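You operate a simulated robot arm through the tools that you are given. There is no shell and no other tool.

Carry out the task below with a simulated robot arm. There is one attempt and no reset: what you move stays moved.

TASK
Put things in order on the top of the loading table. At the end: the orange housing from the top of the loading table stands where the short grey housing (marked "RIGHT") stood; the short grey housing stands where the long teal housing (marked "RIGHT") stood; the green filter stands where the orange housing stood; the long teal housing stands where the long green housing (marked "LEFT") stood; the long green housing is on the brown carton (marked "CAPS"); whatever was shut is shut again. Leave all else as you found it, and nothing knocked over.

It is judged by the outcome, as a careful person would: the job done as asked, and still so three seconds after it is handed in. It fails if anything else is knocked over, pushed out of place, dropped, spilled or broken. A push-on lid holds only when it is set on centred and level and pressed home; a screw cap is set on level and turned clockwise until tight.

THE ROBOT
A 6-joint arm with a two-finger parallel gripper, fixed in place. Base frame: the origin is at the foot of the arm, x ahead of it, y to its left, z up; the work surface is at about z = 0. Units: m, degrees, N and s.
With the tool pointing down near the work surface it reaches from about 0.14 to 0.58 m from the base axis. Its first joint turns from -66.0 to 66.0 degrees. Payload 2.1 kg.
The tool frame sits at the grasp point between the pads (the TCP): z along the fingers, y along the line on which they close. The tips reach 0.03 m beyond it. Largest opening 0.094 m; finger width 0.028, thickness 0.01; the body of the gripper, 0.05 by 0.096 m, starts 0.055 m behind the TCP.
Orientation is that of the tool frame in the base frame, as a unit quaternion [x, y, z, w]. With the fingers straight down and closing along the base's y, the tool's x points along the base's -x, its y along +y and its z along -z.

THE INTERFACE
- The arm moves only by the tool apply_moves. Its argument "commands" is a list of rows, each a list of 3 entries, a list of its own where there are three numbers: the shift along the base's x, y, z in m, then the turn, a rotation vector about the base's x, y, z in degrees, then the opening in per cent of the stroke, from 0 (shut) to 100 (fully open). In form: [[[x, y, z], [wx, wy, wz], fingers], ...]. A call has 1 to 20 rows; each row shifts and turns the commanded pose from where the row before left it. Rows are played at 5 a second. More than 0.05 m and 8.6 degrees between two rows, or a gripper value outside its range, and nothing of the call is played. A pose out of reach is approached as far as the arm can. The call stops where the force on the tool passes 40 N (or 10 N more than at its start, if that is more) or the arm is blocked; 0.2 s more then pass. Each finger travels about 0.072 m/s and halts on what it meets, pressing with about 26 N; the grip force reading is that of the motor and also rises with nothing between the fingers. The clock runs only during rows and for 0.2 s after the last one: add rows that do not move to give the fingers time. It gives the time, the measured TCP pose, the force on the tool (base axes), the opening and the grip force at its end, in the units of the frame above (readings bear some noise), with the torque about the TCP (base axes, N m) and any sound that the robot's microphone picked up, and new pictures: "show" is both (left out), scene, wrist or none.
- Cameras (640 x 400 px; columns grow to the right, rows downward): "scene" is fixed at [0.0607, -0.3817, 0.475]; the picture's right is [0.69, -0.73, 0.00], its down [-0.47, -0.45, -0.76] and it looks along [0.55, 0.52, -0.65] (base axes); focal length 298 px, centre (320, 200). "wrist" rides on the gripper at [0.076, 0.014, -0.102] in the tool frame; the picture's right is [-0.18, 0.98, 0.00], its down [-0.75, -0.14, -0.64] and it looks along [-0.63, -0.12, 0.77] (tool axes); focal length 243 px, centre (320, 200). There is no depth. A picture from a camera that has moved, and an enlarged one, comes with that camera's place and axes in the base frame and with its lens.
- inspect(camera, box): a new picture of the part [left, top, right, bottom] of that camera's present view, enlarged. No time passes.
- sign_off(): hands the job in; it is judged then, once.

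Nothing tells you positions but the pictures and the camera data. Unless the task says otherwise, let go and move clear before handing in.

The tools are called after "Emit:" by a JSON object that holds its "op" and its "data". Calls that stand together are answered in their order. apply_moves: Moves the arm, as the interface text tells. Its arguments: {"type":"object","properties":{"commands":{"type":"array","items":{"type":"array"}},"show":{"type":"string","enum":["both","scene","wrist","none"]}},"required":["commands"]} The other tools are called the same way: inspect (camera, box) takes an enlarged picture of a part of a camera's view; sign_off () hands the job in.

At the start:

```text
clock: 0.0
tool_pos: [0.274, -0.0505, 0.275]
tcp_rot: [0.0, 1.0, -0.001, 0.0]
force: [0.8, 0.4, -0.5]
wrist_torque: [0.0, 0.0, 0.0]
finger_gap: 0.0943
gripper_force: 0.1
```

scene: 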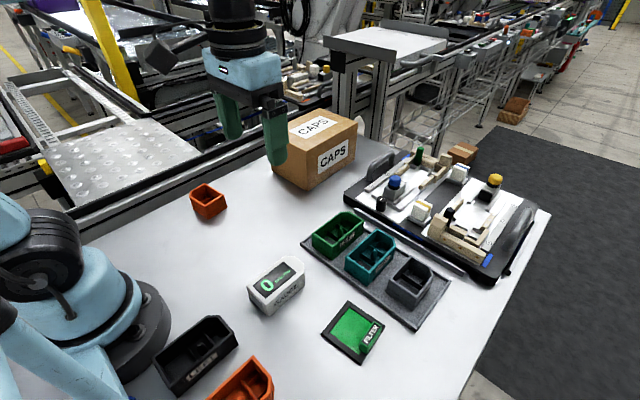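
wrist: 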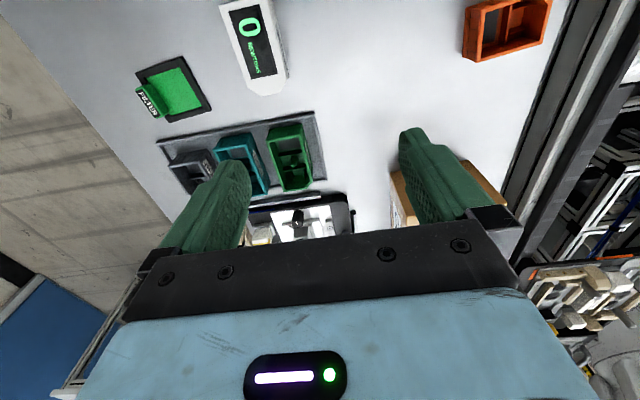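

I see a table with a dark tray holding a green, a teal and a grey housing, a green filter nearby, an orange housing on the far left, a second orange one at the near edge, and the CAPS carton. I will take enlarged pictures before planning anything.

Emit:
{"op": "inspect", "data": {"camera": "scene", "box": [290, 190, 460, 300]}}

Emit:
{"op": "inspect", "data": {"camera": "scene", "box": [140, 250, 400, 400]}}

Emit:
{"op": "inspect", "data": {"camera": "scene", "box": [170, 100, 380, 230]}}

Emit:
{"op": "inspect", "data": {"camera": "wrist", "box": [120, 0, 340, 240]}}

Emit:
{"op": "inspect", "data": {"camera": "scene", "box": [340, 130, 560, 290]}}

```text
3.64 times, centred on (375, 245) of scene
camera zoom: at [0.0607, -0.3817, 0.475], right [0.69, -0.73, 0.0], down [-0.47, -0.45, -0.76], along [0.55, 0.52, -0.65], focal length 1082 px, centre (120, 36)
```

zoom: 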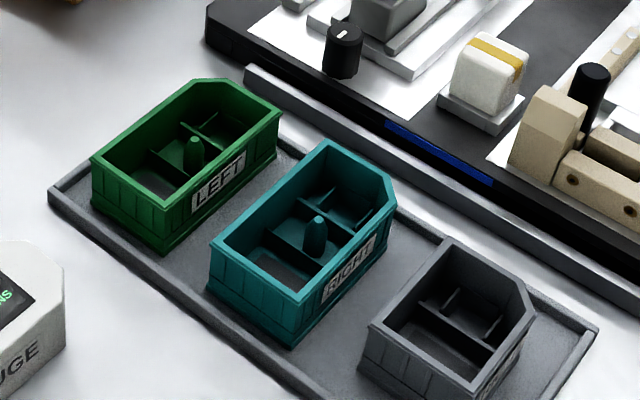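

```text
2.46 times, centred on (270, 325) of scene
camera zoom: at [0.0607, -0.3817, 0.475], right [0.69, -0.73, 0.0], down [-0.47, -0.45, -0.76], along [0.55, 0.52, -0.65], focal length 732 px, centre (443, -108)
```

zoom: 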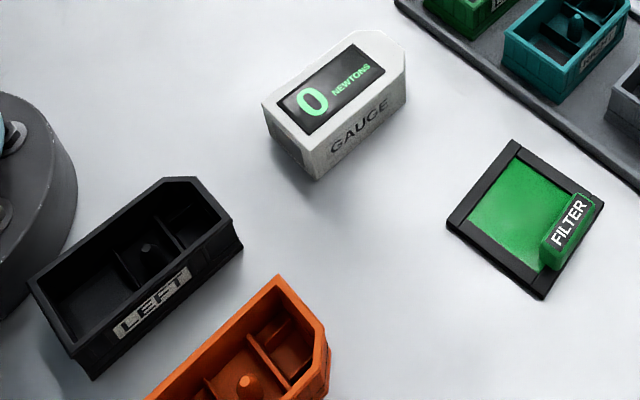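

```text
3.05 times, centred on (275, 165) of scene
camera zoom: at [0.0607, -0.3817, 0.475], right [0.69, -0.73, 0.0], down [-0.47, -0.45, -0.76], along [0.55, 0.52, -0.65], focal length 907 px, centre (457, 307)
```

zoom: 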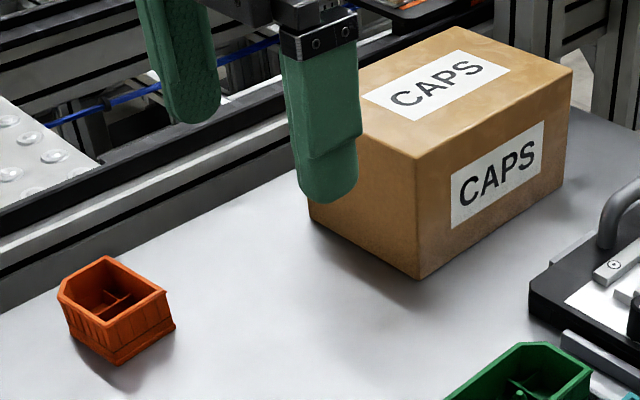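

```text
1.67 times, centred on (230, 120) of wrist
camera zoom: at [0.198, -0.0362, 0.3782], right [0.18, 0.98, 0.0], down [0.75, -0.14, 0.64], along [0.63, -0.12, -0.77], focal length 404 px, centre (470, 333)
```

zoom: 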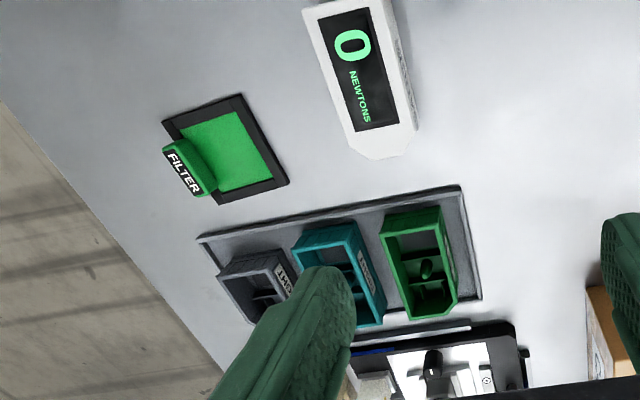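

```text
2.50 times, centred on (450, 210) of scene
camera zoom: at [0.0607, -0.3817, 0.475], right [0.69, -0.73, 0.0], down [-0.47, -0.45, -0.76], along [0.55, 0.52, -0.65], focal length 744 px, centre (-5, 175)
```

zoom: 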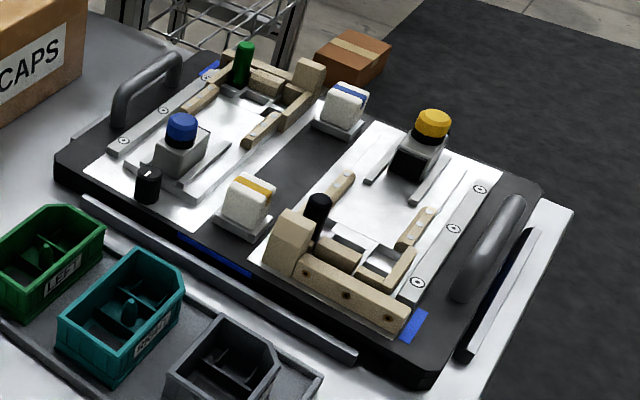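

Three housings stand on a flat tray at about x 0.33–0.46, y −0.34 to −0.07. The short orange housing is near (0.24, 0.15), and a long orange one is near (0.1, −0.22). I will turn the wrist to look toward −y, to see what the near orange housing stands on and where everything is.

Emit:
{"op": "apply_moves", "data": {"commands": [[[0, 0.01, 0.005], [0, 0, -8.2], 100], [[0, 0.01, 0.005], [0, 0, -8.2], 100], [[0, 0.01, 0.005], [0, 0, -8.2], 100], [[0, 0.01, 0.005], [0, 0, -8.2], 100], [[0, 0.01, 0.005], [0, 0, -8.2], 100], [[0, 0, 0], [0, 0, -8.2], 100], [[0, 0, 0], [0, 0, -8.2], 100], [[0, 0, 0], [0, 0, -8.2], 100], [[0, 0, 0], [0, 0, -8.2], 100], [[0, 0, 0], [0, 0, -8.2], 100], [[0, 0, 0], [0, 0, -8.0], 100], [[0, 0, 0], [0, 0, 0], 100]], "show": "both"}}

```text
clock: 2.6
tool_pos: [0.275, -0.0005, 0.2991]
tcp_rot: [0.708, 0.707, 0.0, -0.001]
force: [-0.4, -0.1, 0.3]
wrist_torque: [0.02, 0.04, 0.04]
finger_gap: 0.094
gripper_force: 0.0
camera wrist: at [0.2889, 0.0755, 0.4031], right [0.98, -0.19, 0.0], down [-0.14, -0.75, 0.64], along [-0.12, -0.63, -0.77], focal length 243 px, centre (320, 200)
```

scene: 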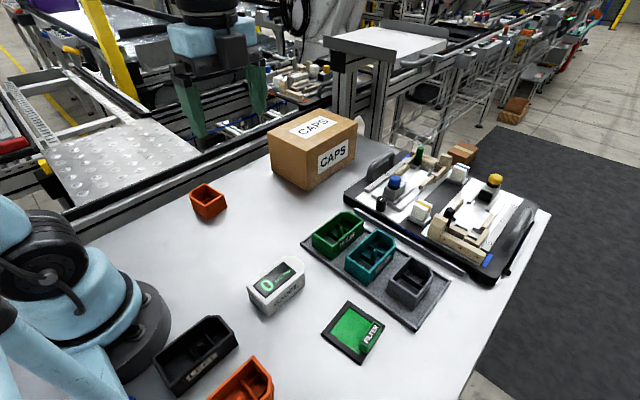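
wrist: 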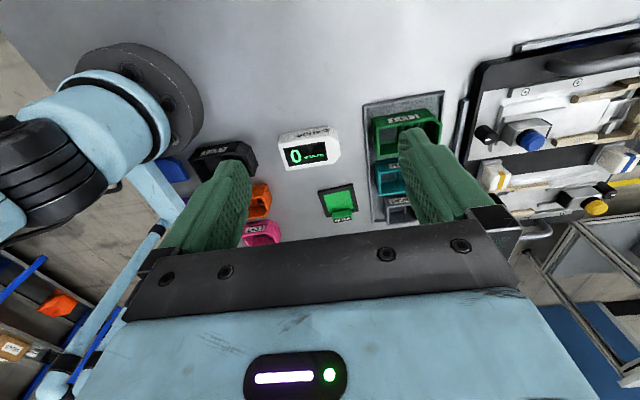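

There is a row of black, orange and pink housings near the base on the −y side. I will move the camera over to see that group clearly.

Emit:
{"op": "apply_moves", "data": {"commands": [[[-0.03, 0, 0.02], [0, 0, 0], 100], [[-0.03, 0, 0.02], [0, 0, 0], 100], [[-0.03, -0.02, 0], [0, 0, 0], 100], [[0, -0.02, 0], [0, 0, 0], 100], [[0, 0, 0], [0, 0, 0], 100]], "show": "both"}}

Emit:
{"op": "inspect", "data": {"camera": "wrist", "box": [160, 60, 480, 260]}}

```text
clock: 3.8
tool_pos: [0.1843, -0.0409, 0.3412]
tcp_rot: [0.707, 0.708, -0.001, 0.0]
force: [0.6, 0.7, -0.1]
wrist_torque: [-0.01, 0.01, 0.02]
finger_gap: 0.0939
gripper_force: 0.2
camera wrist: at [0.1981, 0.035, 0.4437], right [0.98, -0.18, 0.0], down [-0.14, -0.75, 0.64], along [-0.12, -0.63, -0.77], focal length 243 px, centre (320, 200)
```

scene: 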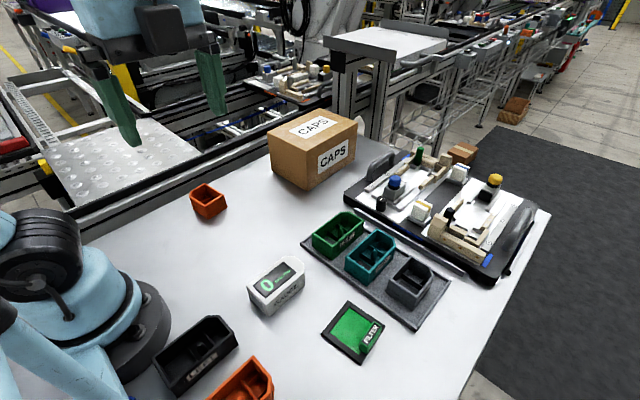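
wrist: 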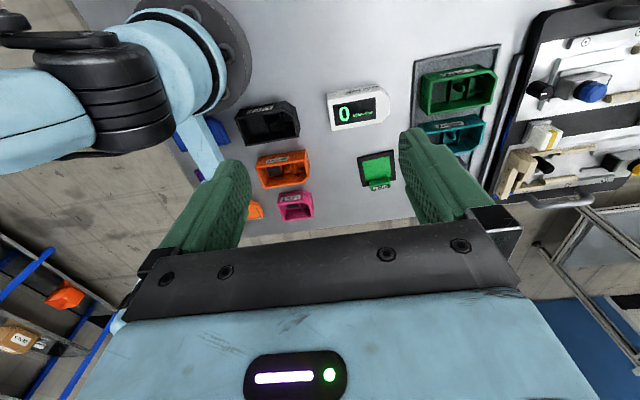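

```text
2.00 times, centred on (320, 160) of wrist
camera zoom: at [0.1981, 0.035, 0.4437], right [0.98, -0.18, 0.0], down [-0.14, -0.75, 0.64], along [-0.12, -0.63, -0.77], focal length 485 px, centre (320, 280)
```

zoom: 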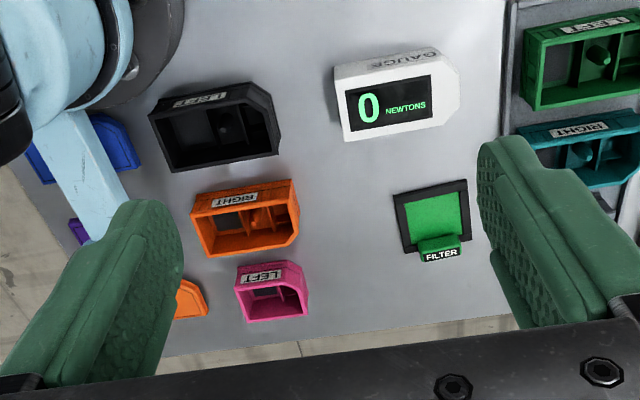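

The near group also includes blue, purple, pink and a second orange part by the base. I will look at it more closely to decide which orange housing is meant.

Emit:
{"op": "apply_moves", "data": {"commands": [[[0.02, -0.01, 0], [0, 0, -8.2], 100], [[0.02, -0.01, 0], [0, 0, -8.2], 100], [[0.02, -0.01, 0], [0, 0, -8.2], 100], [[0.02, -0.01, 0], [0, 0, -8.2], 100], [[0, -0.01, 0], [0, 0, -8.2], 100], [[0, 0, 0], [0, 0, 0], 100]], "show": "both"}}

Emit:
{"op": "inspect", "data": {"camera": "wrist", "box": [200, 40, 440, 240]}}

```text
clock: 5.2
tool_pos: [0.2636, -0.0901, 0.3405]
tcp_rot: [0.911, 0.413, 0.0, -0.001]
force: [0.1, 0.9, 0.0]
wrist_torque: [-0.03, 0.02, -0.03]
finger_gap: 0.0941
gripper_force: 0.1
camera wrist: at [0.3249, -0.043, 0.4432], right [0.62, -0.79, 0.0], down [-0.6, -0.47, 0.64], along [-0.51, -0.4, -0.77], focal length 243 px, centre (320, 200)
```

scene: 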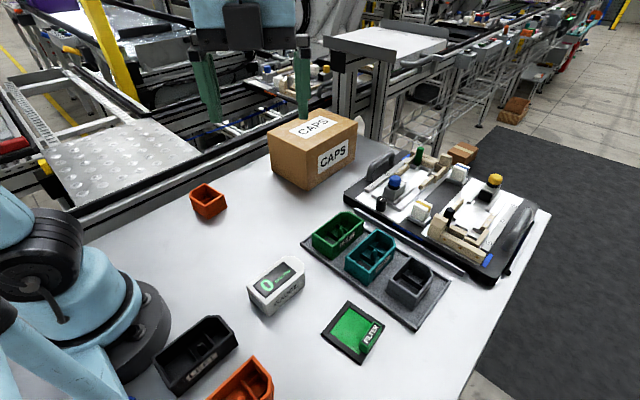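
wrist: 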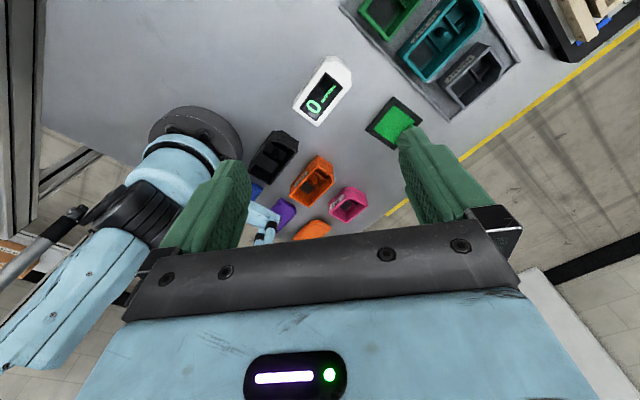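

```text
2.00 times, centred on (320, 140) of wrist
camera zoom: at [0.3249, -0.043, 0.4432], right [0.62, -0.79, 0.0], down [-0.6, -0.47, 0.64], along [-0.51, -0.4, -0.77], focal length 485 px, centre (320, 320)
```

zoom: 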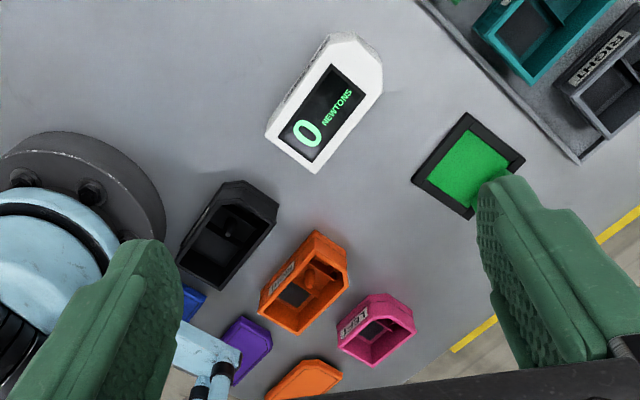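

The near group are long/other parts beside the base, all at a bearing of about −70°, outside the first joint's range. So the orange housing to move is the short one at about (0.24, 0.15). I will turn the wrist back and look down at the tray from between the fingers.

Emit:
{"op": "apply_moves", "data": {"commands": [[[0, 0, 0], [0, 0, 8.2], 100], [[0, 0, 0], [0, 0, 8.2], 100], [[0, 0, 0], [0, 0, 8.2], 100], [[0, -0.01, 0], [0, 0, 8.2], 100], [[0, -0.01, 0], [0, 0, 8.2], 100], [[0, -0.01, 0], [0, 0, 8.2], 100], [[0, -0.01, 0], [0, 0, 8.2], 100], [[0, -0.01, 0], [0, 0, 8.2], 100], [[0, -0.01, 0], [0, 0, 8.2], 100], [[0, -0.01, 0], [0, 0, 8.2], 100], [[0, -0.01, 0], [0, 0, 8.2], 100], [[0, -0.01, 0], [0, 0, 8.2], 100], [[0, -0.01, -0.02], [0, 0, 8.2], 100], [[0, 0, -0.02], [0, 0, 8.2], 100], [[0, 0, 0], [0, 0, 8.2], 100], [[0, 0, 0], [0, 0, 8.2], 100], [[0, 0, 0], [0, 0, 0], 100]], "show": "both"}}

Emit:
{"op": "inspect", "data": {"camera": "wrist", "box": [200, 20, 460, 220]}}

```text
clock: 8.8
tool_pos: [0.265, -0.1903, 0.3009]
tcp_rot: [-0.003, 1.0, -0.001, 0.001]
force: [-0.1, -0.5, 0.5]
wrist_torque: [-0.03, 0.0, 0.0]
finger_gap: 0.0941
gripper_force: 0.1
camera wrist: at [0.1881, -0.1766, 0.4029], right [0.18, 0.98, 0.0], down [0.75, -0.14, 0.64], along [0.63, -0.12, -0.77], focal length 243 px, centre (320, 200)
```

scene: 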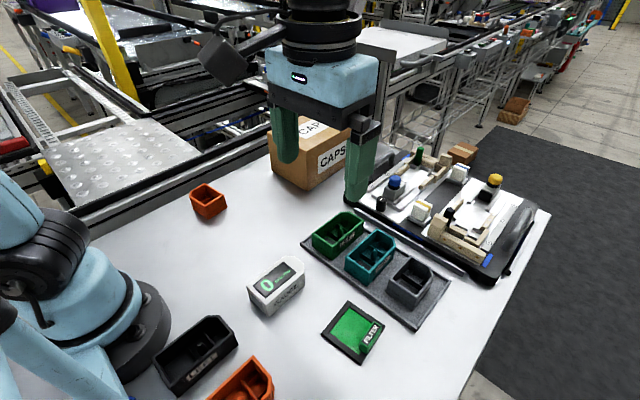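
wrist: 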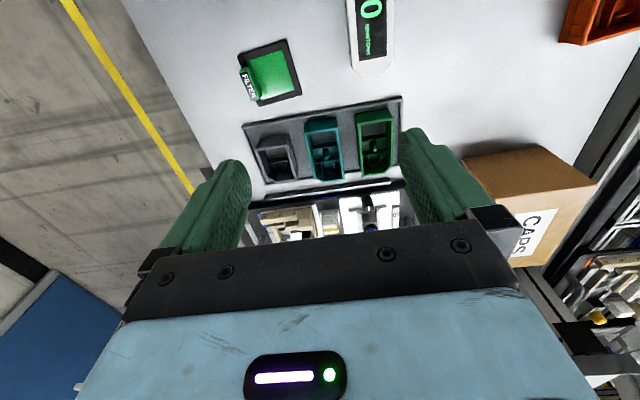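

```text
2.00 times, centred on (330, 120) of wrist
camera zoom: at [0.1881, -0.1766, 0.4029], right [0.18, 0.98, 0.0], down [0.75, -0.14, 0.64], along [0.63, -0.12, -0.77], focal length 485 px, centre (300, 360)
```

zoom: 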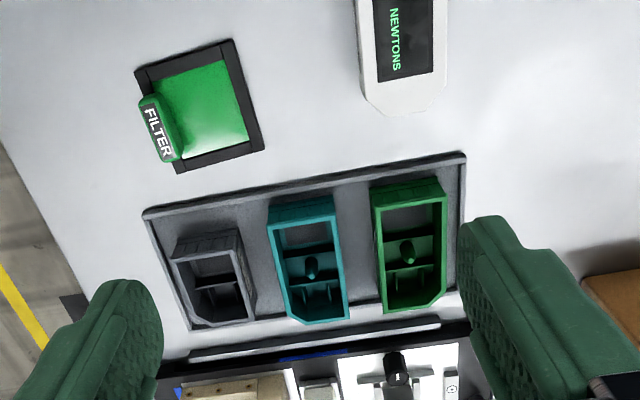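

The tray is well in view now. I will take tighter enlargements to read off corners.

Emit:
{"op": "inspect", "data": {"camera": "wrist", "box": [240, 90, 336, 190]}}

Emit:
{"op": "inspect", "data": {"camera": "wrist", "box": [320, 90, 416, 190]}}

Emit:
{"op": "inspect", "data": {"camera": "wrist", "box": [230, 30, 320, 120]}}

```text
4.00 times, centred on (288, 140) of wrist
camera zoom: at [0.1881, -0.1766, 0.4029], right [0.18, 0.98, 0.0], down [0.75, -0.14, 0.64], along [0.63, -0.12, -0.77], focal length 970 px, centre (448, 440)
```

zoom: 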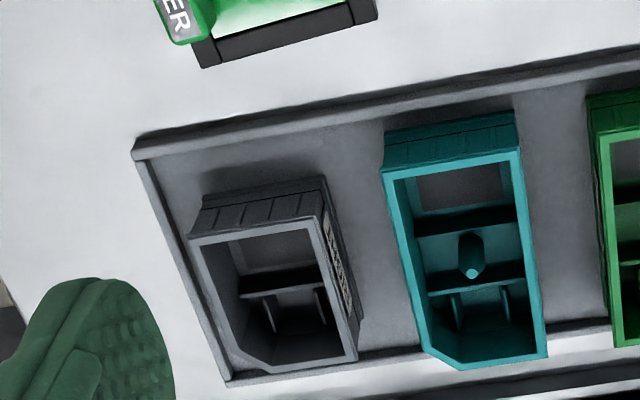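

```text
4.00 times, centred on (368, 140) of wrist
camera zoom: at [0.1881, -0.1766, 0.4029], right [0.18, 0.98, 0.0], down [0.75, -0.14, 0.64], along [0.63, -0.12, -0.77], focal length 970 px, centre (128, 440)
```

zoom: 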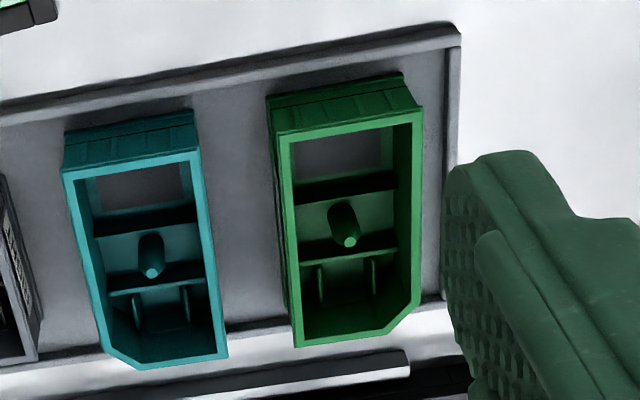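

```text
4.44 times, centred on (275, 75) of wrist
camera zoom: at [0.1881, -0.1766, 0.4029], right [0.18, 0.98, 0.0], down [0.75, -0.14, 0.64], along [0.63, -0.12, -0.77], focal length 1078 px, centre (520, 756)
```

zoom: 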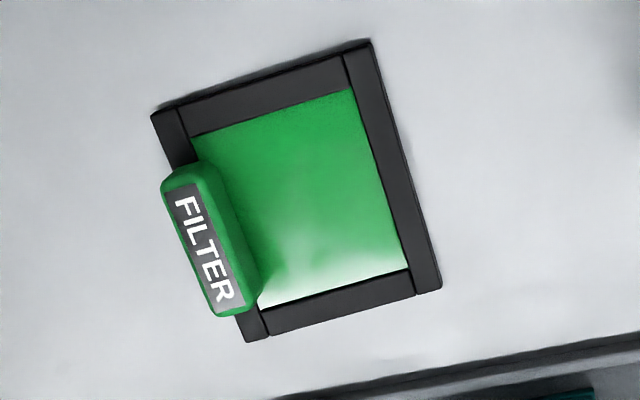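

From this view the tray housings centre at about green (0.393, −0.120), teal (0.392, −0.204) and grey (0.393, −0.289), with rims at z ≈ 0.045 and widths of about 0.053. The filter centre is about (0.262, −0.264). Next I will look at the short orange housing and the carton.

Emit:
{"op": "apply_moves", "data": {"commands": [[[-0.009, 0.041, 0.022], [0, 0, 0], 100], [[-0.009, 0.041, 0.022], [0, 0, 0], 100], [[-0.009, 0.041, 0.022], [0, 0, 0], 100], [[-0.009, 0.041, 0.022], [0, 0, 0], 100], [[-0.009, 0.041, 0.022], [0, 0, 0], 100], [[-0.009, 0.041, 0.022], [0, 0, 0], 100], [[-0.009, 0.041, 0.018], [0, 0, 0], 100], [[0, 0, 0], [0, 0, 0], 100], [[0, 0, 0], [0, 0, 0], 100]], "show": "both"}}

Emit:
{"op": "inspect", "data": {"camera": "wrist", "box": [320, 30, 480, 130]}}

Emit:
{"op": "inspect", "data": {"camera": "wrist", "box": [220, 100, 440, 240]}}

```text
clock: 10.8
tool_pos: [0.2018, 0.0962, 0.4487]
tcp_rot: [-0.001, 1.0, -0.001, 0.001]
force: [1.2, -0.1, -0.5]
wrist_torque: [0.01, 0.03, -0.02]
finger_gap: 0.0939
gripper_force: 0.1
camera wrist: at [0.125, 0.1101, 0.5526], right [0.18, 0.98, 0.0], down [0.75, -0.14, 0.64], along [0.63, -0.12, -0.77], focal length 243 px, centre (320, 200)
```

scene: 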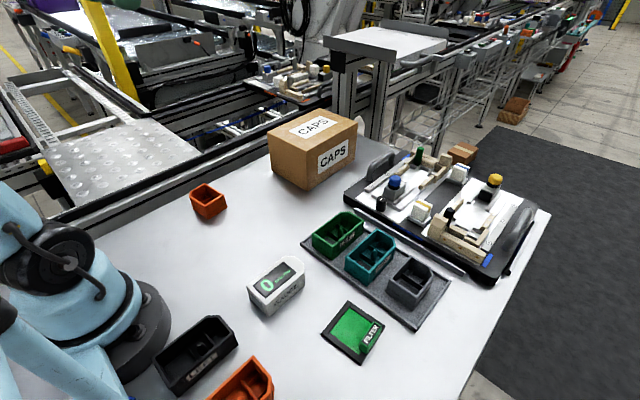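
wrist: 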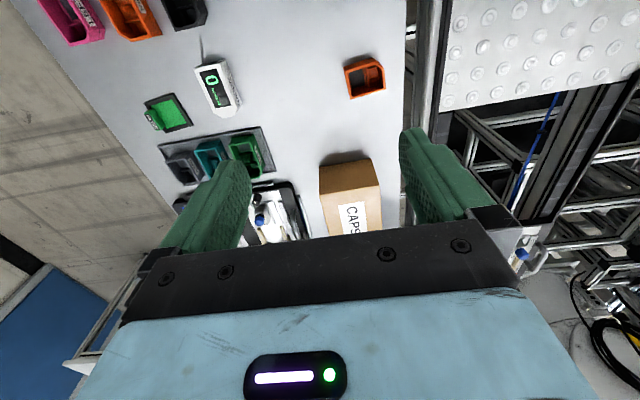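

```text
4.00 times, centred on (400, 80) of wrist
camera zoom: at [0.125, 0.1101, 0.5526], right [0.18, 0.98, 0.0], down [0.75, -0.14, 0.64], along [0.63, -0.12, -0.77], focal length 970 px, centre (0, 680)
```

zoom: 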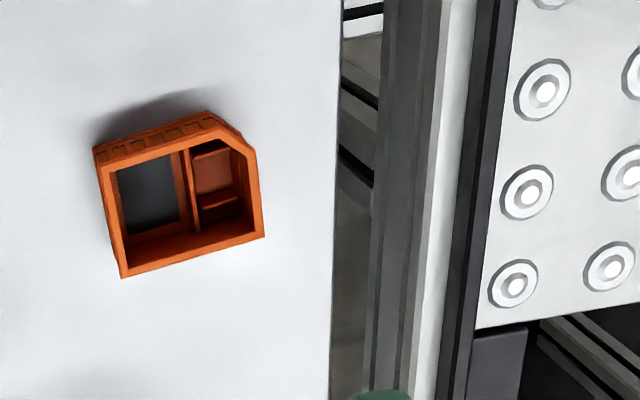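

```text
2.86 times, centred on (330, 170) of wrist
camera zoom: at [0.125, 0.1101, 0.5526], right [0.18, 0.98, 0.0], down [0.75, -0.14, 0.64], along [0.63, -0.12, -0.77], focal length 693 px, centre (291, 286)
```

zoom: 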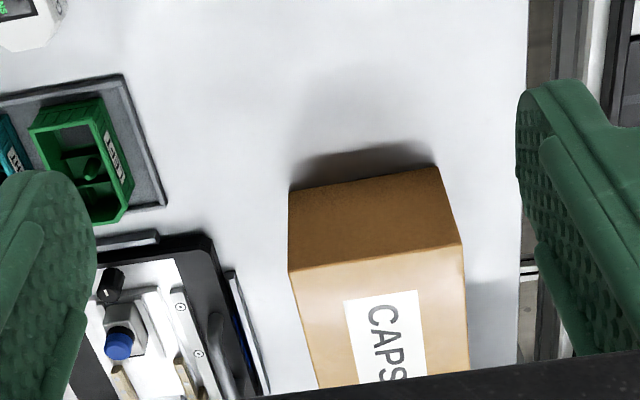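

The orange housing centres at about (0.263, 0.176), turned about 95°, with its chamfered end to +y. The carton's front face is at x ≈ 0.463, it spans y 0.046–0.183, and its top is at z ≈ 0.12. I start with the green housing and move above it with the fingers partly closed, to clear its neighbours.

Emit:
{"op": "apply_moves", "data": {"commands": [[[0.0239, -0.027, -0.0286], [0, 0, 0], 90], [[0.0239, -0.027, -0.0286], [0, 0, 0], 80], [[0.0239, -0.027, -0.0286], [0, 0, 0], 70], [[0.0239, -0.027, -0.0286], [0, 0, 0], 70], [[0.0239, -0.027, -0.0286], [0, 0, 0], 70], [[0.0239, -0.027, -0.0286], [0, 0, 0], 70], [[0.0239, -0.027, -0.0286], [0, 0, 0], 70], [[0.0239, -0.027, -0.0286], [0, 0, 0], 70], [[0, 0, 0], [0, 0, 0], 70], [[0, 0, 0], [0, 0, 0], 70]], "show": "both"}}

```text
clock: 13.0
tool_pos: [0.3927, -0.1201, 0.2203]
tcp_rot: [-0.002, 1.0, -0.001, -0.001]
force: [-0.3, 0.5, 0.0]
wrist_torque: [0.02, -0.04, 0.0]
finger_gap: 0.0658
gripper_force: 0.1
camera wrist: at [0.3163, -0.1063, 0.3233], right [0.18, 0.98, 0.0], down [0.75, -0.14, 0.64], along [0.63, -0.12, -0.77], focal length 243 px, centre (320, 200)
```

scene: 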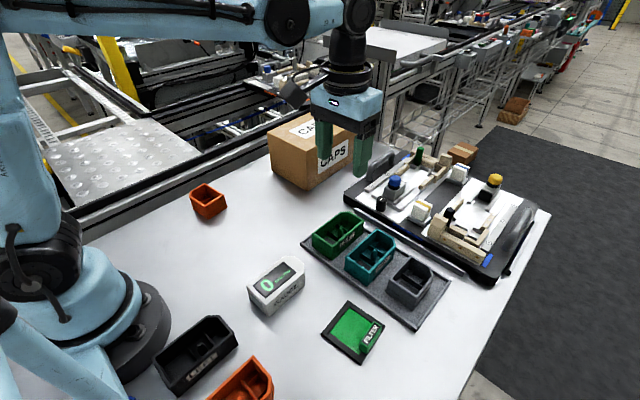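
wrist: 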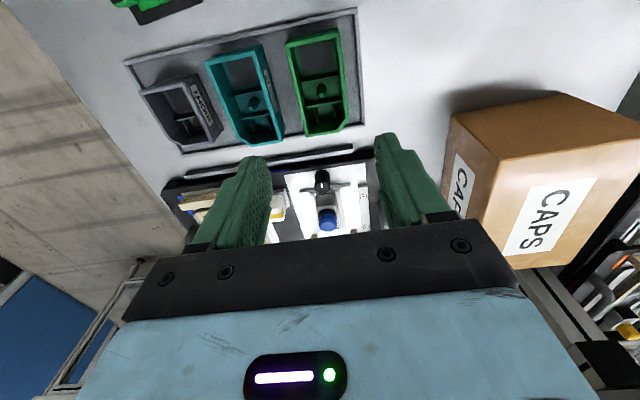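

I am above the green housing. I will check its position once more from this closer view.

Emit:
{"op": "inspect", "data": {"camera": "wrist", "box": [190, 10, 380, 150]}}

```text
2.86 times, centred on (285, 80) of wrist
camera zoom: at [0.3163, -0.1063, 0.3233], right [0.18, 0.98, 0.0], down [0.75, -0.14, 0.64], along [0.63, -0.12, -0.77], focal length 693 px, centre (420, 543)
```

zoom: 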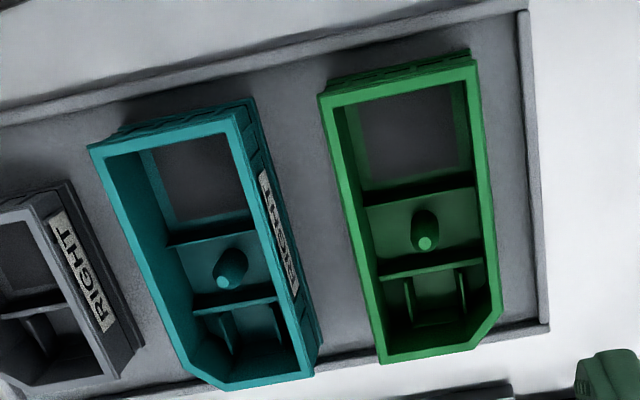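

The green housing is confirmed at (0.393, −0.120). I am descending with the fingers straddling it.

Emit:
{"op": "apply_moves", "data": {"commands": [[[0, 0, -0.04], [0, 0, 0], 70], [[0, 0, -0.04], [0, 0, 0], 70], [[0, 0, -0.04], [0, 0, 0], 70], [[0, 0, -0.03], [0, 0, 0], 70], [[0, 0, -0.015], [0, 0, 0], 70], [[0, 0, -0.01], [0, 0, 0], 70], [[0, 0, 0], [0, 0, 0], 70]], "show": "both"}}

Emit:
{"op": "inspect", "data": {"camera": "scene", "box": [280, 150, 460, 300]}}

```text
clock: 14.6
tool_pos: [0.3928, -0.1189, 0.0464]
tcp_rot: [-0.001, 1.0, -0.001, 0.0]
force: [0.3, 0.0, 0.0]
wrist_torque: [-0.01, 0.0, -0.01]
finger_gap: 0.0656
gripper_force: 0.1
camera wrist: at [0.3161, -0.1052, 0.1494], right [0.18, 0.98, 0.0], down [0.75, -0.14, 0.64], along [0.63, -0.12, -0.77], focal length 243 px, centre (320, 200)
```

scene: 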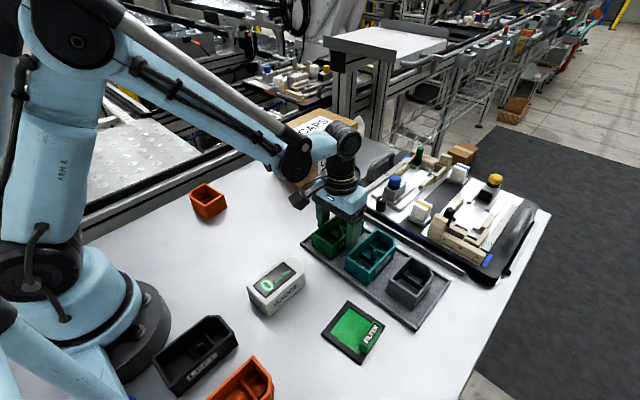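
wrist: 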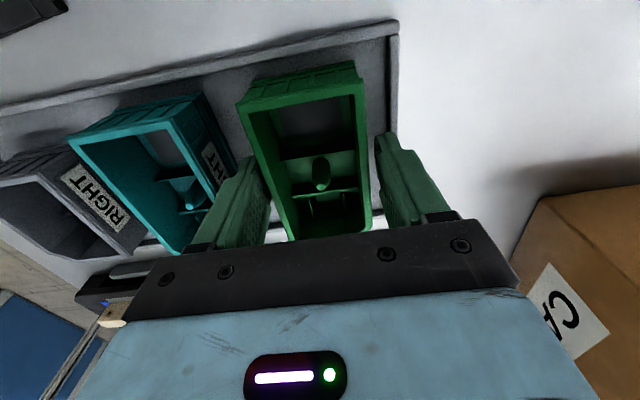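

```text
2.67 times, centred on (370, 225) of scene
camera zoom: at [0.0607, -0.3817, 0.475], right [0.69, -0.73, 0.0], down [-0.47, -0.45, -0.76], along [0.55, 0.52, -0.65], focal length 794 px, centre (187, 133)
```

zoom: 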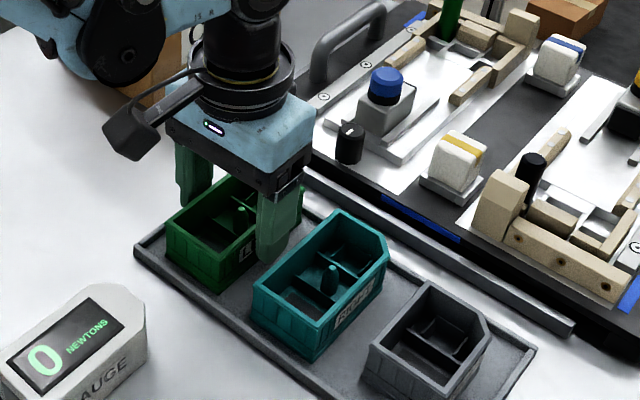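

The fingers straddle the green housing cleanly. I am closing to grip it.

Emit:
{"op": "apply_moves", "data": {"commands": [[[0, 0, -0.004], [0, 0, 0], 70], [[0, 0, 0], [0, 0, 0], 55], [[0, 0, 0], [0, 0, 0], 40], [[0, 0, 0], [0, 0, 0], 40], [[0, 0, 0], [0, 0, 0], 40]], "show": "wrist"}}

```text
clock: 15.8
tool_pos: [0.3922, -0.1197, 0.0421]
tcp_rot: [-0.002, 1.0, -0.001, 0.0]
force: [-2.2, 0.4, 9.1]
wrist_torque: [-0.03, 0.01, -0.08]
finger_gap: 0.0581
gripper_force: 25.9
camera wrist: at [0.316, -0.1055, 0.1455], right [0.18, 0.98, 0.0], down [0.75, -0.14, 0.64], along [0.63, -0.12, -0.77], focal length 243 px, centre (320, 200)
```

wrist: 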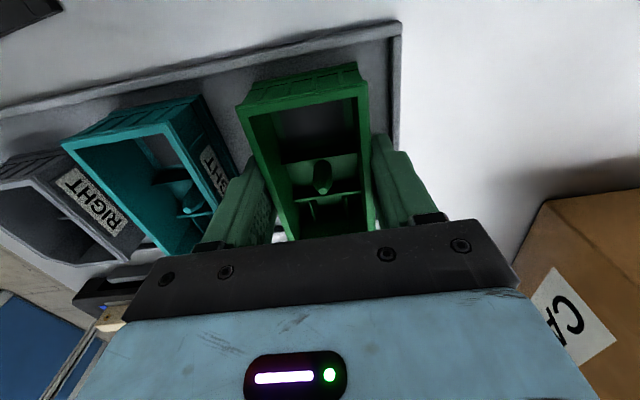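

The housing is gripped, with a gap of 0.058 m and about 26 N. I am lifting straight up slowly first.

Emit:
{"op": "apply_moves", "data": {"commands": [[[0, 0, 0.005], [0, 0, 0], 40], [[0, 0, 0.01], [0, 0, 0], 40], [[0, 0, 0.02], [0, 0, 0], 40], [[0, 0, 0.03], [0, 0, 0], 40], [[0, 0, 0], [0, 0, 0], 40]], "show": "both"}}

```text
clock: 17.0
tool_pos: [0.3922, -0.1194, 0.1072]
tcp_rot: [-0.002, 1.0, -0.001, 0.0]
force: [0.2, -0.9, 0.0]
wrist_torque: [0.02, 0.0, 0.02]
finger_gap: 0.0375
gripper_force: 0.1
camera wrist: at [0.3162, -0.1056, 0.2102], right [0.18, 0.98, 0.0], down [0.75, -0.14, 0.64], along [0.63, -0.12, -0.77], focal length 243 px, centre (320, 200)
```

scene: 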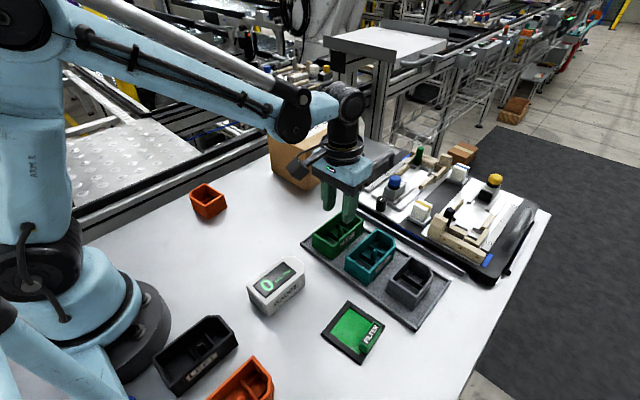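
wrist: 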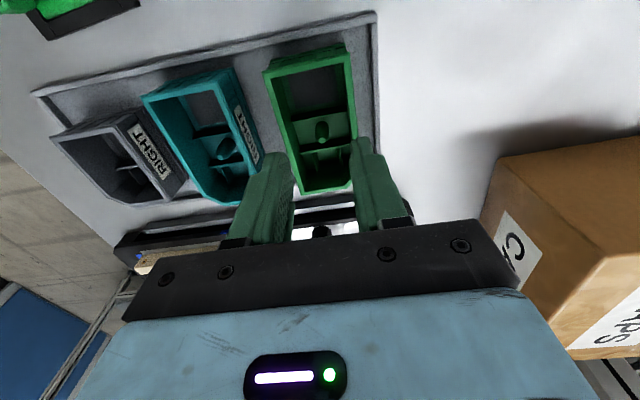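

The grip slipped off: the gap closed to 0.0375 and the green housing stayed on the tray. I need to see the shape of its walls before trying again.

Emit:
{"op": "inspect", "data": {"camera": "scene", "box": [304, 204, 400, 284]}}

Emit:
{"op": "inspect", "data": {"camera": "wrist", "box": [240, 30, 380, 210]}}

Emit:
{"op": "inspect", "data": {"camera": "wrist", "box": [130, 60, 270, 220]}}

```text
5.00 times, centred on (352, 244) of scene
camera zoom: at [0.0607, -0.3817, 0.475], right [0.69, -0.73, 0.0], down [-0.47, -0.45, -0.76], along [0.55, 0.52, -0.65], focal length 1488 px, centre (160, -20)
```

zoom: 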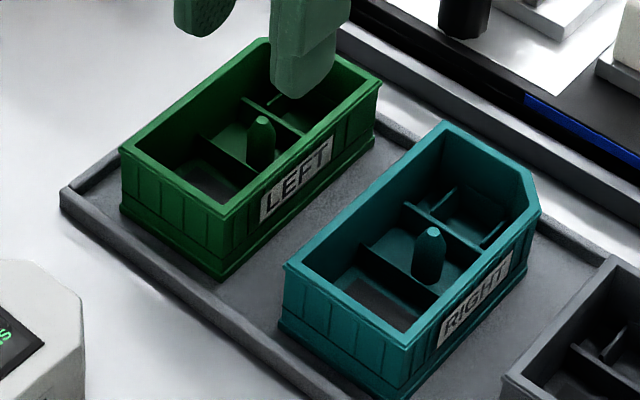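

```text
2.22 times, centred on (310, 120) of wrist
camera zoom: at [0.3162, -0.1056, 0.2102], right [0.18, 0.98, 0.0], down [0.75, -0.14, 0.64], along [0.63, -0.12, -0.77], focal length 539 px, centre (342, 378)
```

zoom: 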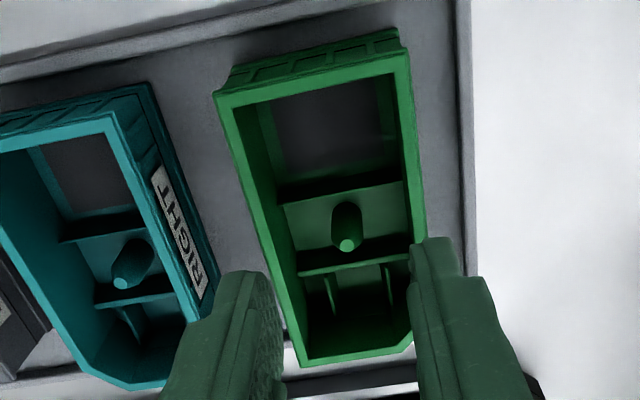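

```text
2.50 times, centred on (200, 140) of wrist
camera zoom: at [0.3162, -0.1056, 0.2102], right [0.18, 0.98, 0.0], down [0.75, -0.14, 0.64], along [0.63, -0.12, -0.77], focal length 606 px, centre (620, 350)
```

zoom: 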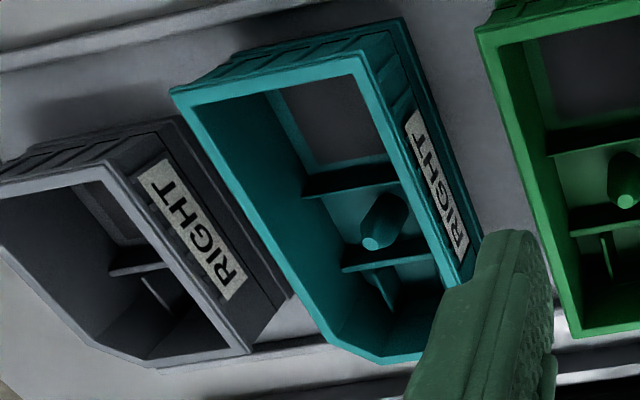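

The housing has a flared foot, with its top at z ≈ 0.017, and a lip at the rim. My tips landed on the flare and slid off. The housing has not shifted noticeably. I will grip higher, on the wall under the rim lip.

Emit:
{"op": "apply_moves", "data": {"commands": [[[0, 0, 0], [0, 0, 0], 70], [[0, 0, 0], [0, 0, 0], 70], [[0, 0, 0], [0, 0, 0], 70], [[0, 0, -0.02], [0, 0, 0], 70], [[0, 0, -0.02], [0, 0, 0], 70], [[0, 0, -0.013], [0, 0, 0], 70], [[0, 0, 0], [0, 0, 0], 70], [[0, 0, 0], [0, 0, 0], 40], [[0, 0, 0], [0, 0, 0], 40], [[0, 0, 0], [0, 0, 0], 40]], "show": "both"}}

```text
clock: 19.2
tool_pos: [0.3919, -0.1194, 0.0542]
tcp_rot: [0.0, 1.0, -0.001, 0.0]
force: [0.2, -0.4, 0.1]
wrist_torque: [-0.03, 0.03, 0.0]
finger_gap: 0.0536
gripper_force: 26.2
camera wrist: at [0.3161, -0.1058, 0.1578], right [0.18, 0.98, 0.0], down [0.75, -0.14, 0.64], along [0.63, -0.12, -0.77], focal length 243 px, centre (320, 200)
```

scene: 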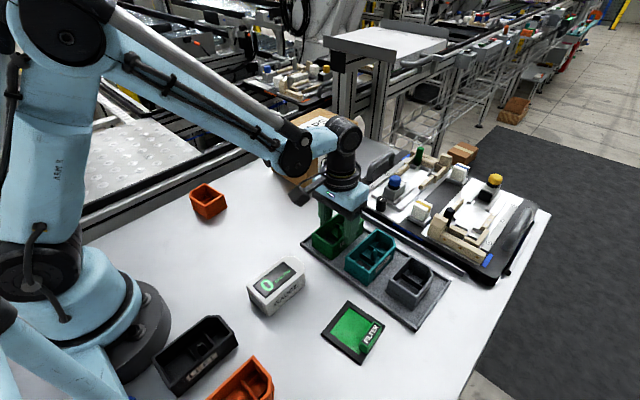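
wrist: 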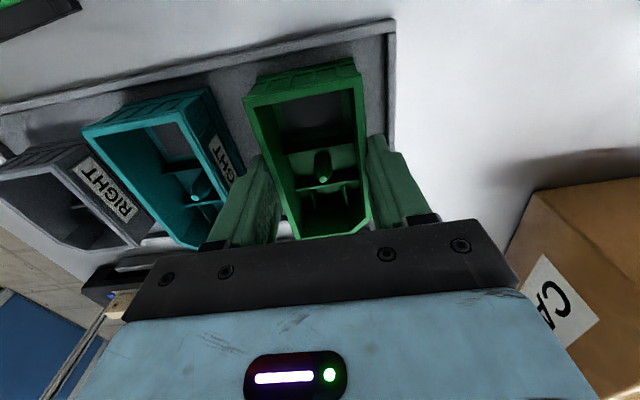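

This grip is flat on the wall: gap 0.0536 and no vertical force. I am lifting slowly.

Emit:
{"op": "apply_moves", "data": {"commands": [[[0, 0, 0.004], [0, 0, 0], 40], [[0, 0, 0.006], [0, 0, 0], 40], [[0, 0, 0.01], [0, 0, 0], 40], [[0, 0, 0.02], [0, 0, 0], 40], [[0, 0, 0.03], [0, 0, 0], 40], [[0, 0, 0.03], [0, 0, 0], 40], [[0, 0, 0], [0, 0, 0], 40]], "show": "both"}}

```text
clock: 20.8
tool_pos: [0.3929, -0.119, 0.1551]
tcp_rot: [-0.002, 1.0, -0.001, 0.0]
force: [-0.4, -0.6, -0.8]
wrist_torque: [-0.04, 0.02, -0.01]
finger_gap: 0.0535
gripper_force: 26.5
camera wrist: at [0.3166, -0.1054, 0.2579], right [0.18, 0.98, 0.0], down [0.75, -0.14, 0.64], along [0.63, -0.12, -0.77], focal length 243 px, centre (320, 200)
```

scene: 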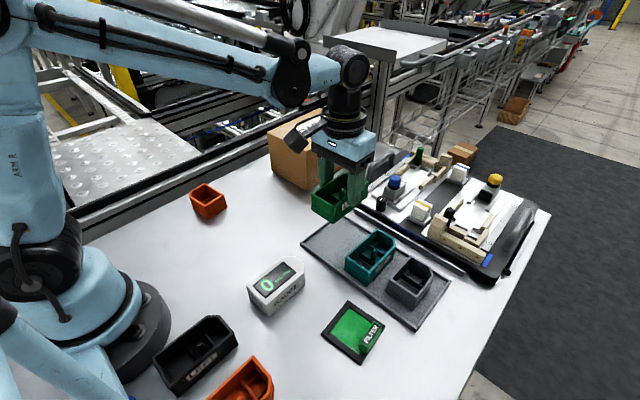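
wrist: 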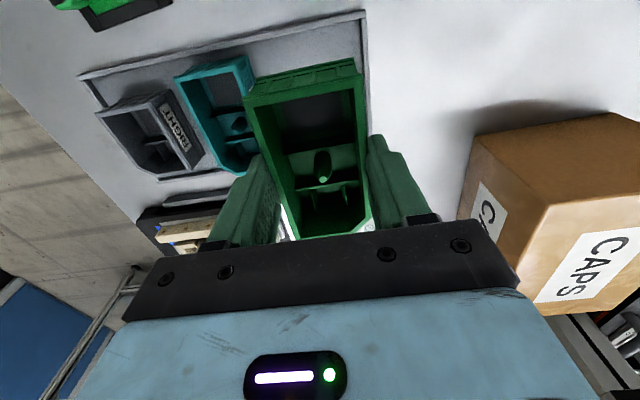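

The green housing is lifted and steady. I am raising it further and carrying it over the carton.

Emit:
{"op": "apply_moves", "data": {"commands": [[[0, 0, 0.04], [0, 0, 0], 40], [[0, 0, 0.045], [0, 0, 0], 40], [[0.0137, 0.0234, 0.005], [0, 0, 0], 40], [[0.0228, 0.039, 0], [0, 0, 0], 40], [[0.0228, 0.039, 0], [0, 0, 0], 40], [[0.0228, 0.039, 0], [0, 0, 0], 40], [[0.0228, 0.039, 0], [0, 0, 0], 40], [[0.0228, 0.039, 0], [0, 0, 0], 40], [[0.0094, 0.016, 0], [0, 0, 0], 40], [[0, 0, 0], [0, 0, 0], 40], [[0, 0, 0], [0, 0, 0], 40]], "show": "both"}}

```text
clock: 23.2
tool_pos: [0.5287, 0.1154, 0.2444]
tcp_rot: [-0.002, 1.0, -0.001, 0.0]
force: [-0.2, -0.2, -1.6]
wrist_torque: [0.03, 0.02, 0.03]
finger_gap: 0.0535
gripper_force: 25.5
camera wrist: at [0.4528, 0.1292, 0.3473], right [0.18, 0.98, 0.0], down [0.75, -0.14, 0.64], along [0.63, -0.12, -0.77], focal length 243 px, centre (320, 200)
```

scene: 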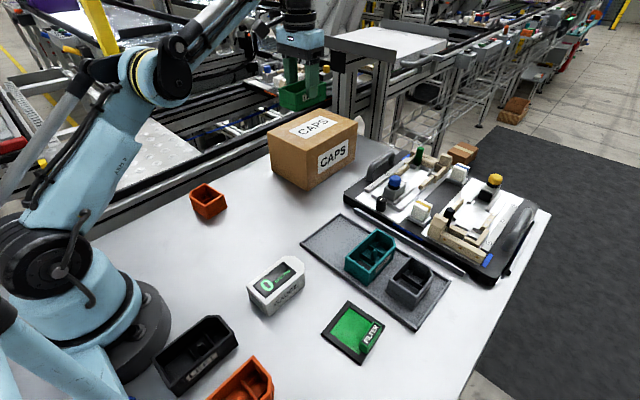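
wrist: 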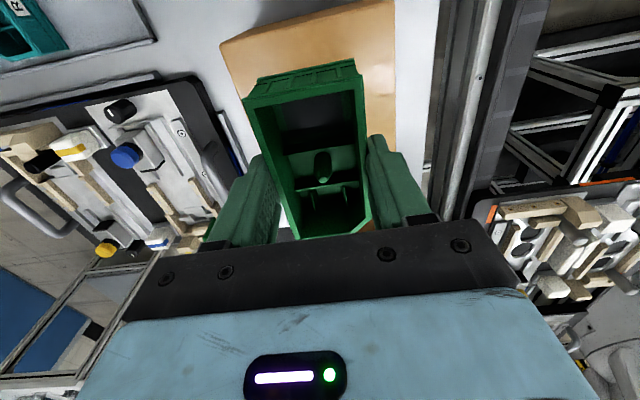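

The carton edges agree with my estimate (x from 0.465, y 0.047–0.181), and the housing is centred over it. I am lowering it toward the carton top.

Emit:
{"op": "apply_moves", "data": {"commands": [[[0, 0, -0.02], [0, 0, 0], 40], [[0, 0, -0.02], [0, 0, 0], 40], [[0, 0, -0.015], [0, 0, 0], 40], [[0, 0, -0.01], [0, 0, 0], 40], [[0, 0, 0], [0, 0, 0], 40]], "show": "scene"}}

Emit:
{"op": "inspect", "data": {"camera": "scene", "box": [240, 60, 400, 200]}}

```text
clock: 24.4
tool_pos: [0.5296, 0.1165, 0.1795]
tcp_rot: [-0.001, 1.0, -0.001, 0.0]
force: [0.3, -0.5, -1.6]
wrist_torque: [-0.01, -0.02, 0.0]
finger_gap: 0.0532
gripper_force: 25.9
```

scene: 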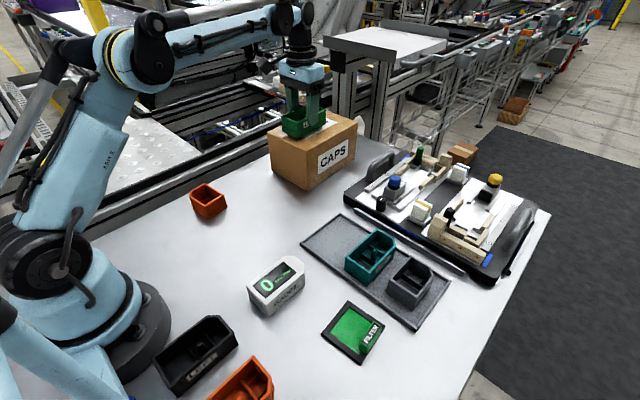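

```text
2.86 times, centred on (320, 130) of scene
camera zoom: at [0.0607, -0.3817, 0.475], right [0.69, -0.73, 0.0], down [-0.47, -0.45, -0.76], along [0.55, 0.52, -0.65], focal length 850 px, centre (320, 400)
```

zoom: 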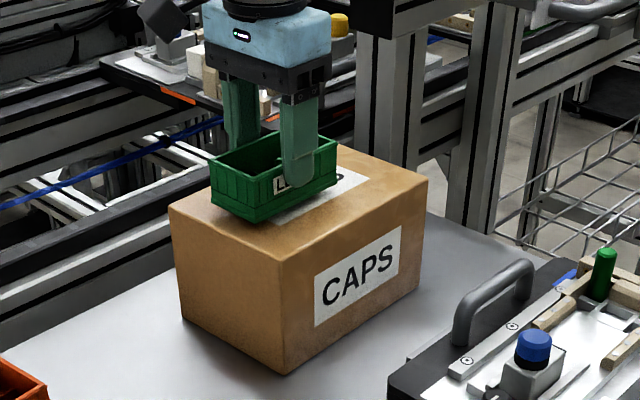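

Emit:
{"op": "apply_moves", "data": {"commands": [[[0, 0, -0.004], [0, 0, 0], 40], [[0, 0, -0.002], [0, 0, 0], 40], [[0, 0, 0], [0, 0, 0], 40]], "show": "none"}}

```text
clock: 25.2
tool_pos: [0.5291, 0.116, 0.1735]
tcp_rot: [-0.002, 1.0, 0.0, 0.0]
force: [0.3, -0.1, -1.7]
wrist_torque: [0.0, 0.0, 0.01]
finger_gap: 0.0531
gripper_force: 26.8
```

The housing is not touching yet, so I am continuing in small steps.

Emit:
{"op": "apply_moves", "data": {"commands": [[[0, 0, -0.002], [0, 0, 0], 40], [[0, 0, 0], [0, 0, 0], 40]], "show": "none"}}

Emit:
{"op": "apply_moves", "data": {"commands": [[[0, 0, -0.002], [0, 0, 0], 40], [[0, 0, 0], [0, 0, 0], 40]], "show": "none"}}

```text
clock: 25.8
tool_pos: [0.5301, 0.1155, 0.1716]
tcp_rot: [-0.002, 1.0, 0.001, 0.0]
force: [-0.3, 0.6, -1.2]
wrist_torque: [0.02, 0.0, 0.0]
finger_gap: 0.0536
gripper_force: 25.8
```

```text
clock: 26.4
tool_pos: [0.5296, 0.1144, 0.1711]
tcp_rot: [-0.002, 1.0, -0.001, 0.001]
force: [1.8, -0.3, 23.1]
wrist_torque: [0.05, -0.06, 0.04]
finger_gap: 0.0536
gripper_force: 25.9
```

It made contact at TCP z ≈ 0.171, so the housing rests on the carton. I am easing off, opening and lifting away.

Emit:
{"op": "apply_moves", "data": {"commands": [[[0, 0, 0.001], [0, 0, 0], 40], [[0, 0, 0], [0, 0, 0], 60], [[0, 0, 0], [0, 0, 0], 70], [[0, 0, 0], [0, 0, 0], 70], [[0, 0, 0.01], [0, 0, 0], 70], [[0, 0, 0.03], [0, 0, 0], 70], [[0, 0, 0.04], [0, 0, 0], 70], [[0, 0, 0], [0, 0, 0], 70]], "show": "both"}}

Emit:
{"op": "inspect", "data": {"camera": "scene", "box": [240, 60, 400, 200]}}

```text
clock: 28.2
tool_pos: [0.5291, 0.115, 0.2483]
tcp_rot: [-0.002, 1.0, 0.0, 0.001]
force: [0.4, -0.2, -0.8]
wrist_torque: [-0.01, 0.01, 0.02]
finger_gap: 0.0657
gripper_force: 0.0
camera wrist: at [0.4525, 0.1278, 0.3527], right [0.18, 0.98, 0.0], down [0.75, -0.14, 0.64], along [0.63, -0.12, -0.77], focal length 243 px, centre (320, 200)
```

scene: 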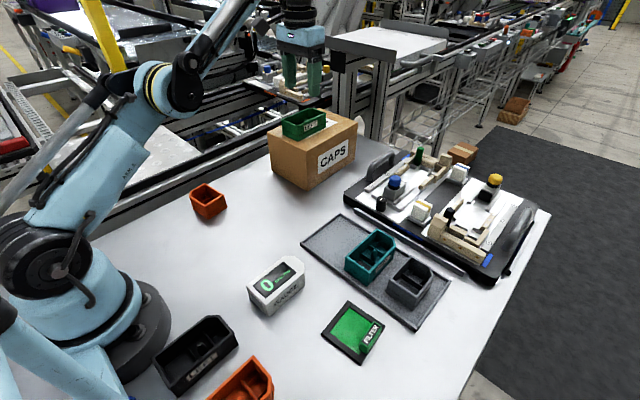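
wrist: 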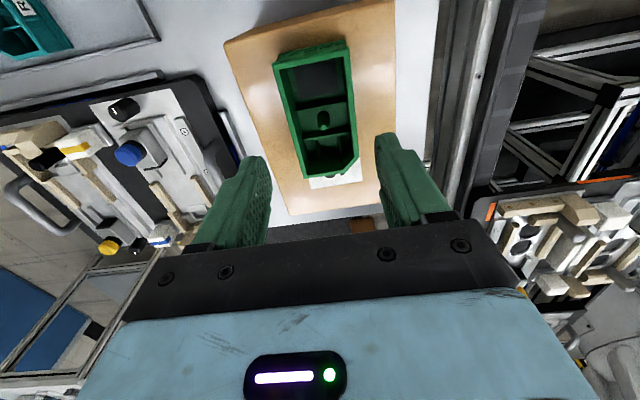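

```text
2.86 times, centred on (320, 130) of scene
camera zoom: at [0.0607, -0.3817, 0.475], right [0.69, -0.73, 0.0], down [-0.47, -0.45, -0.76], along [0.55, 0.52, -0.65], focal length 850 px, centre (320, 400)
```

zoom: 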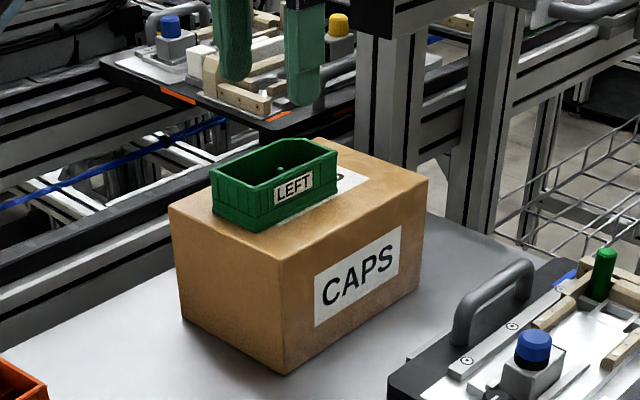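

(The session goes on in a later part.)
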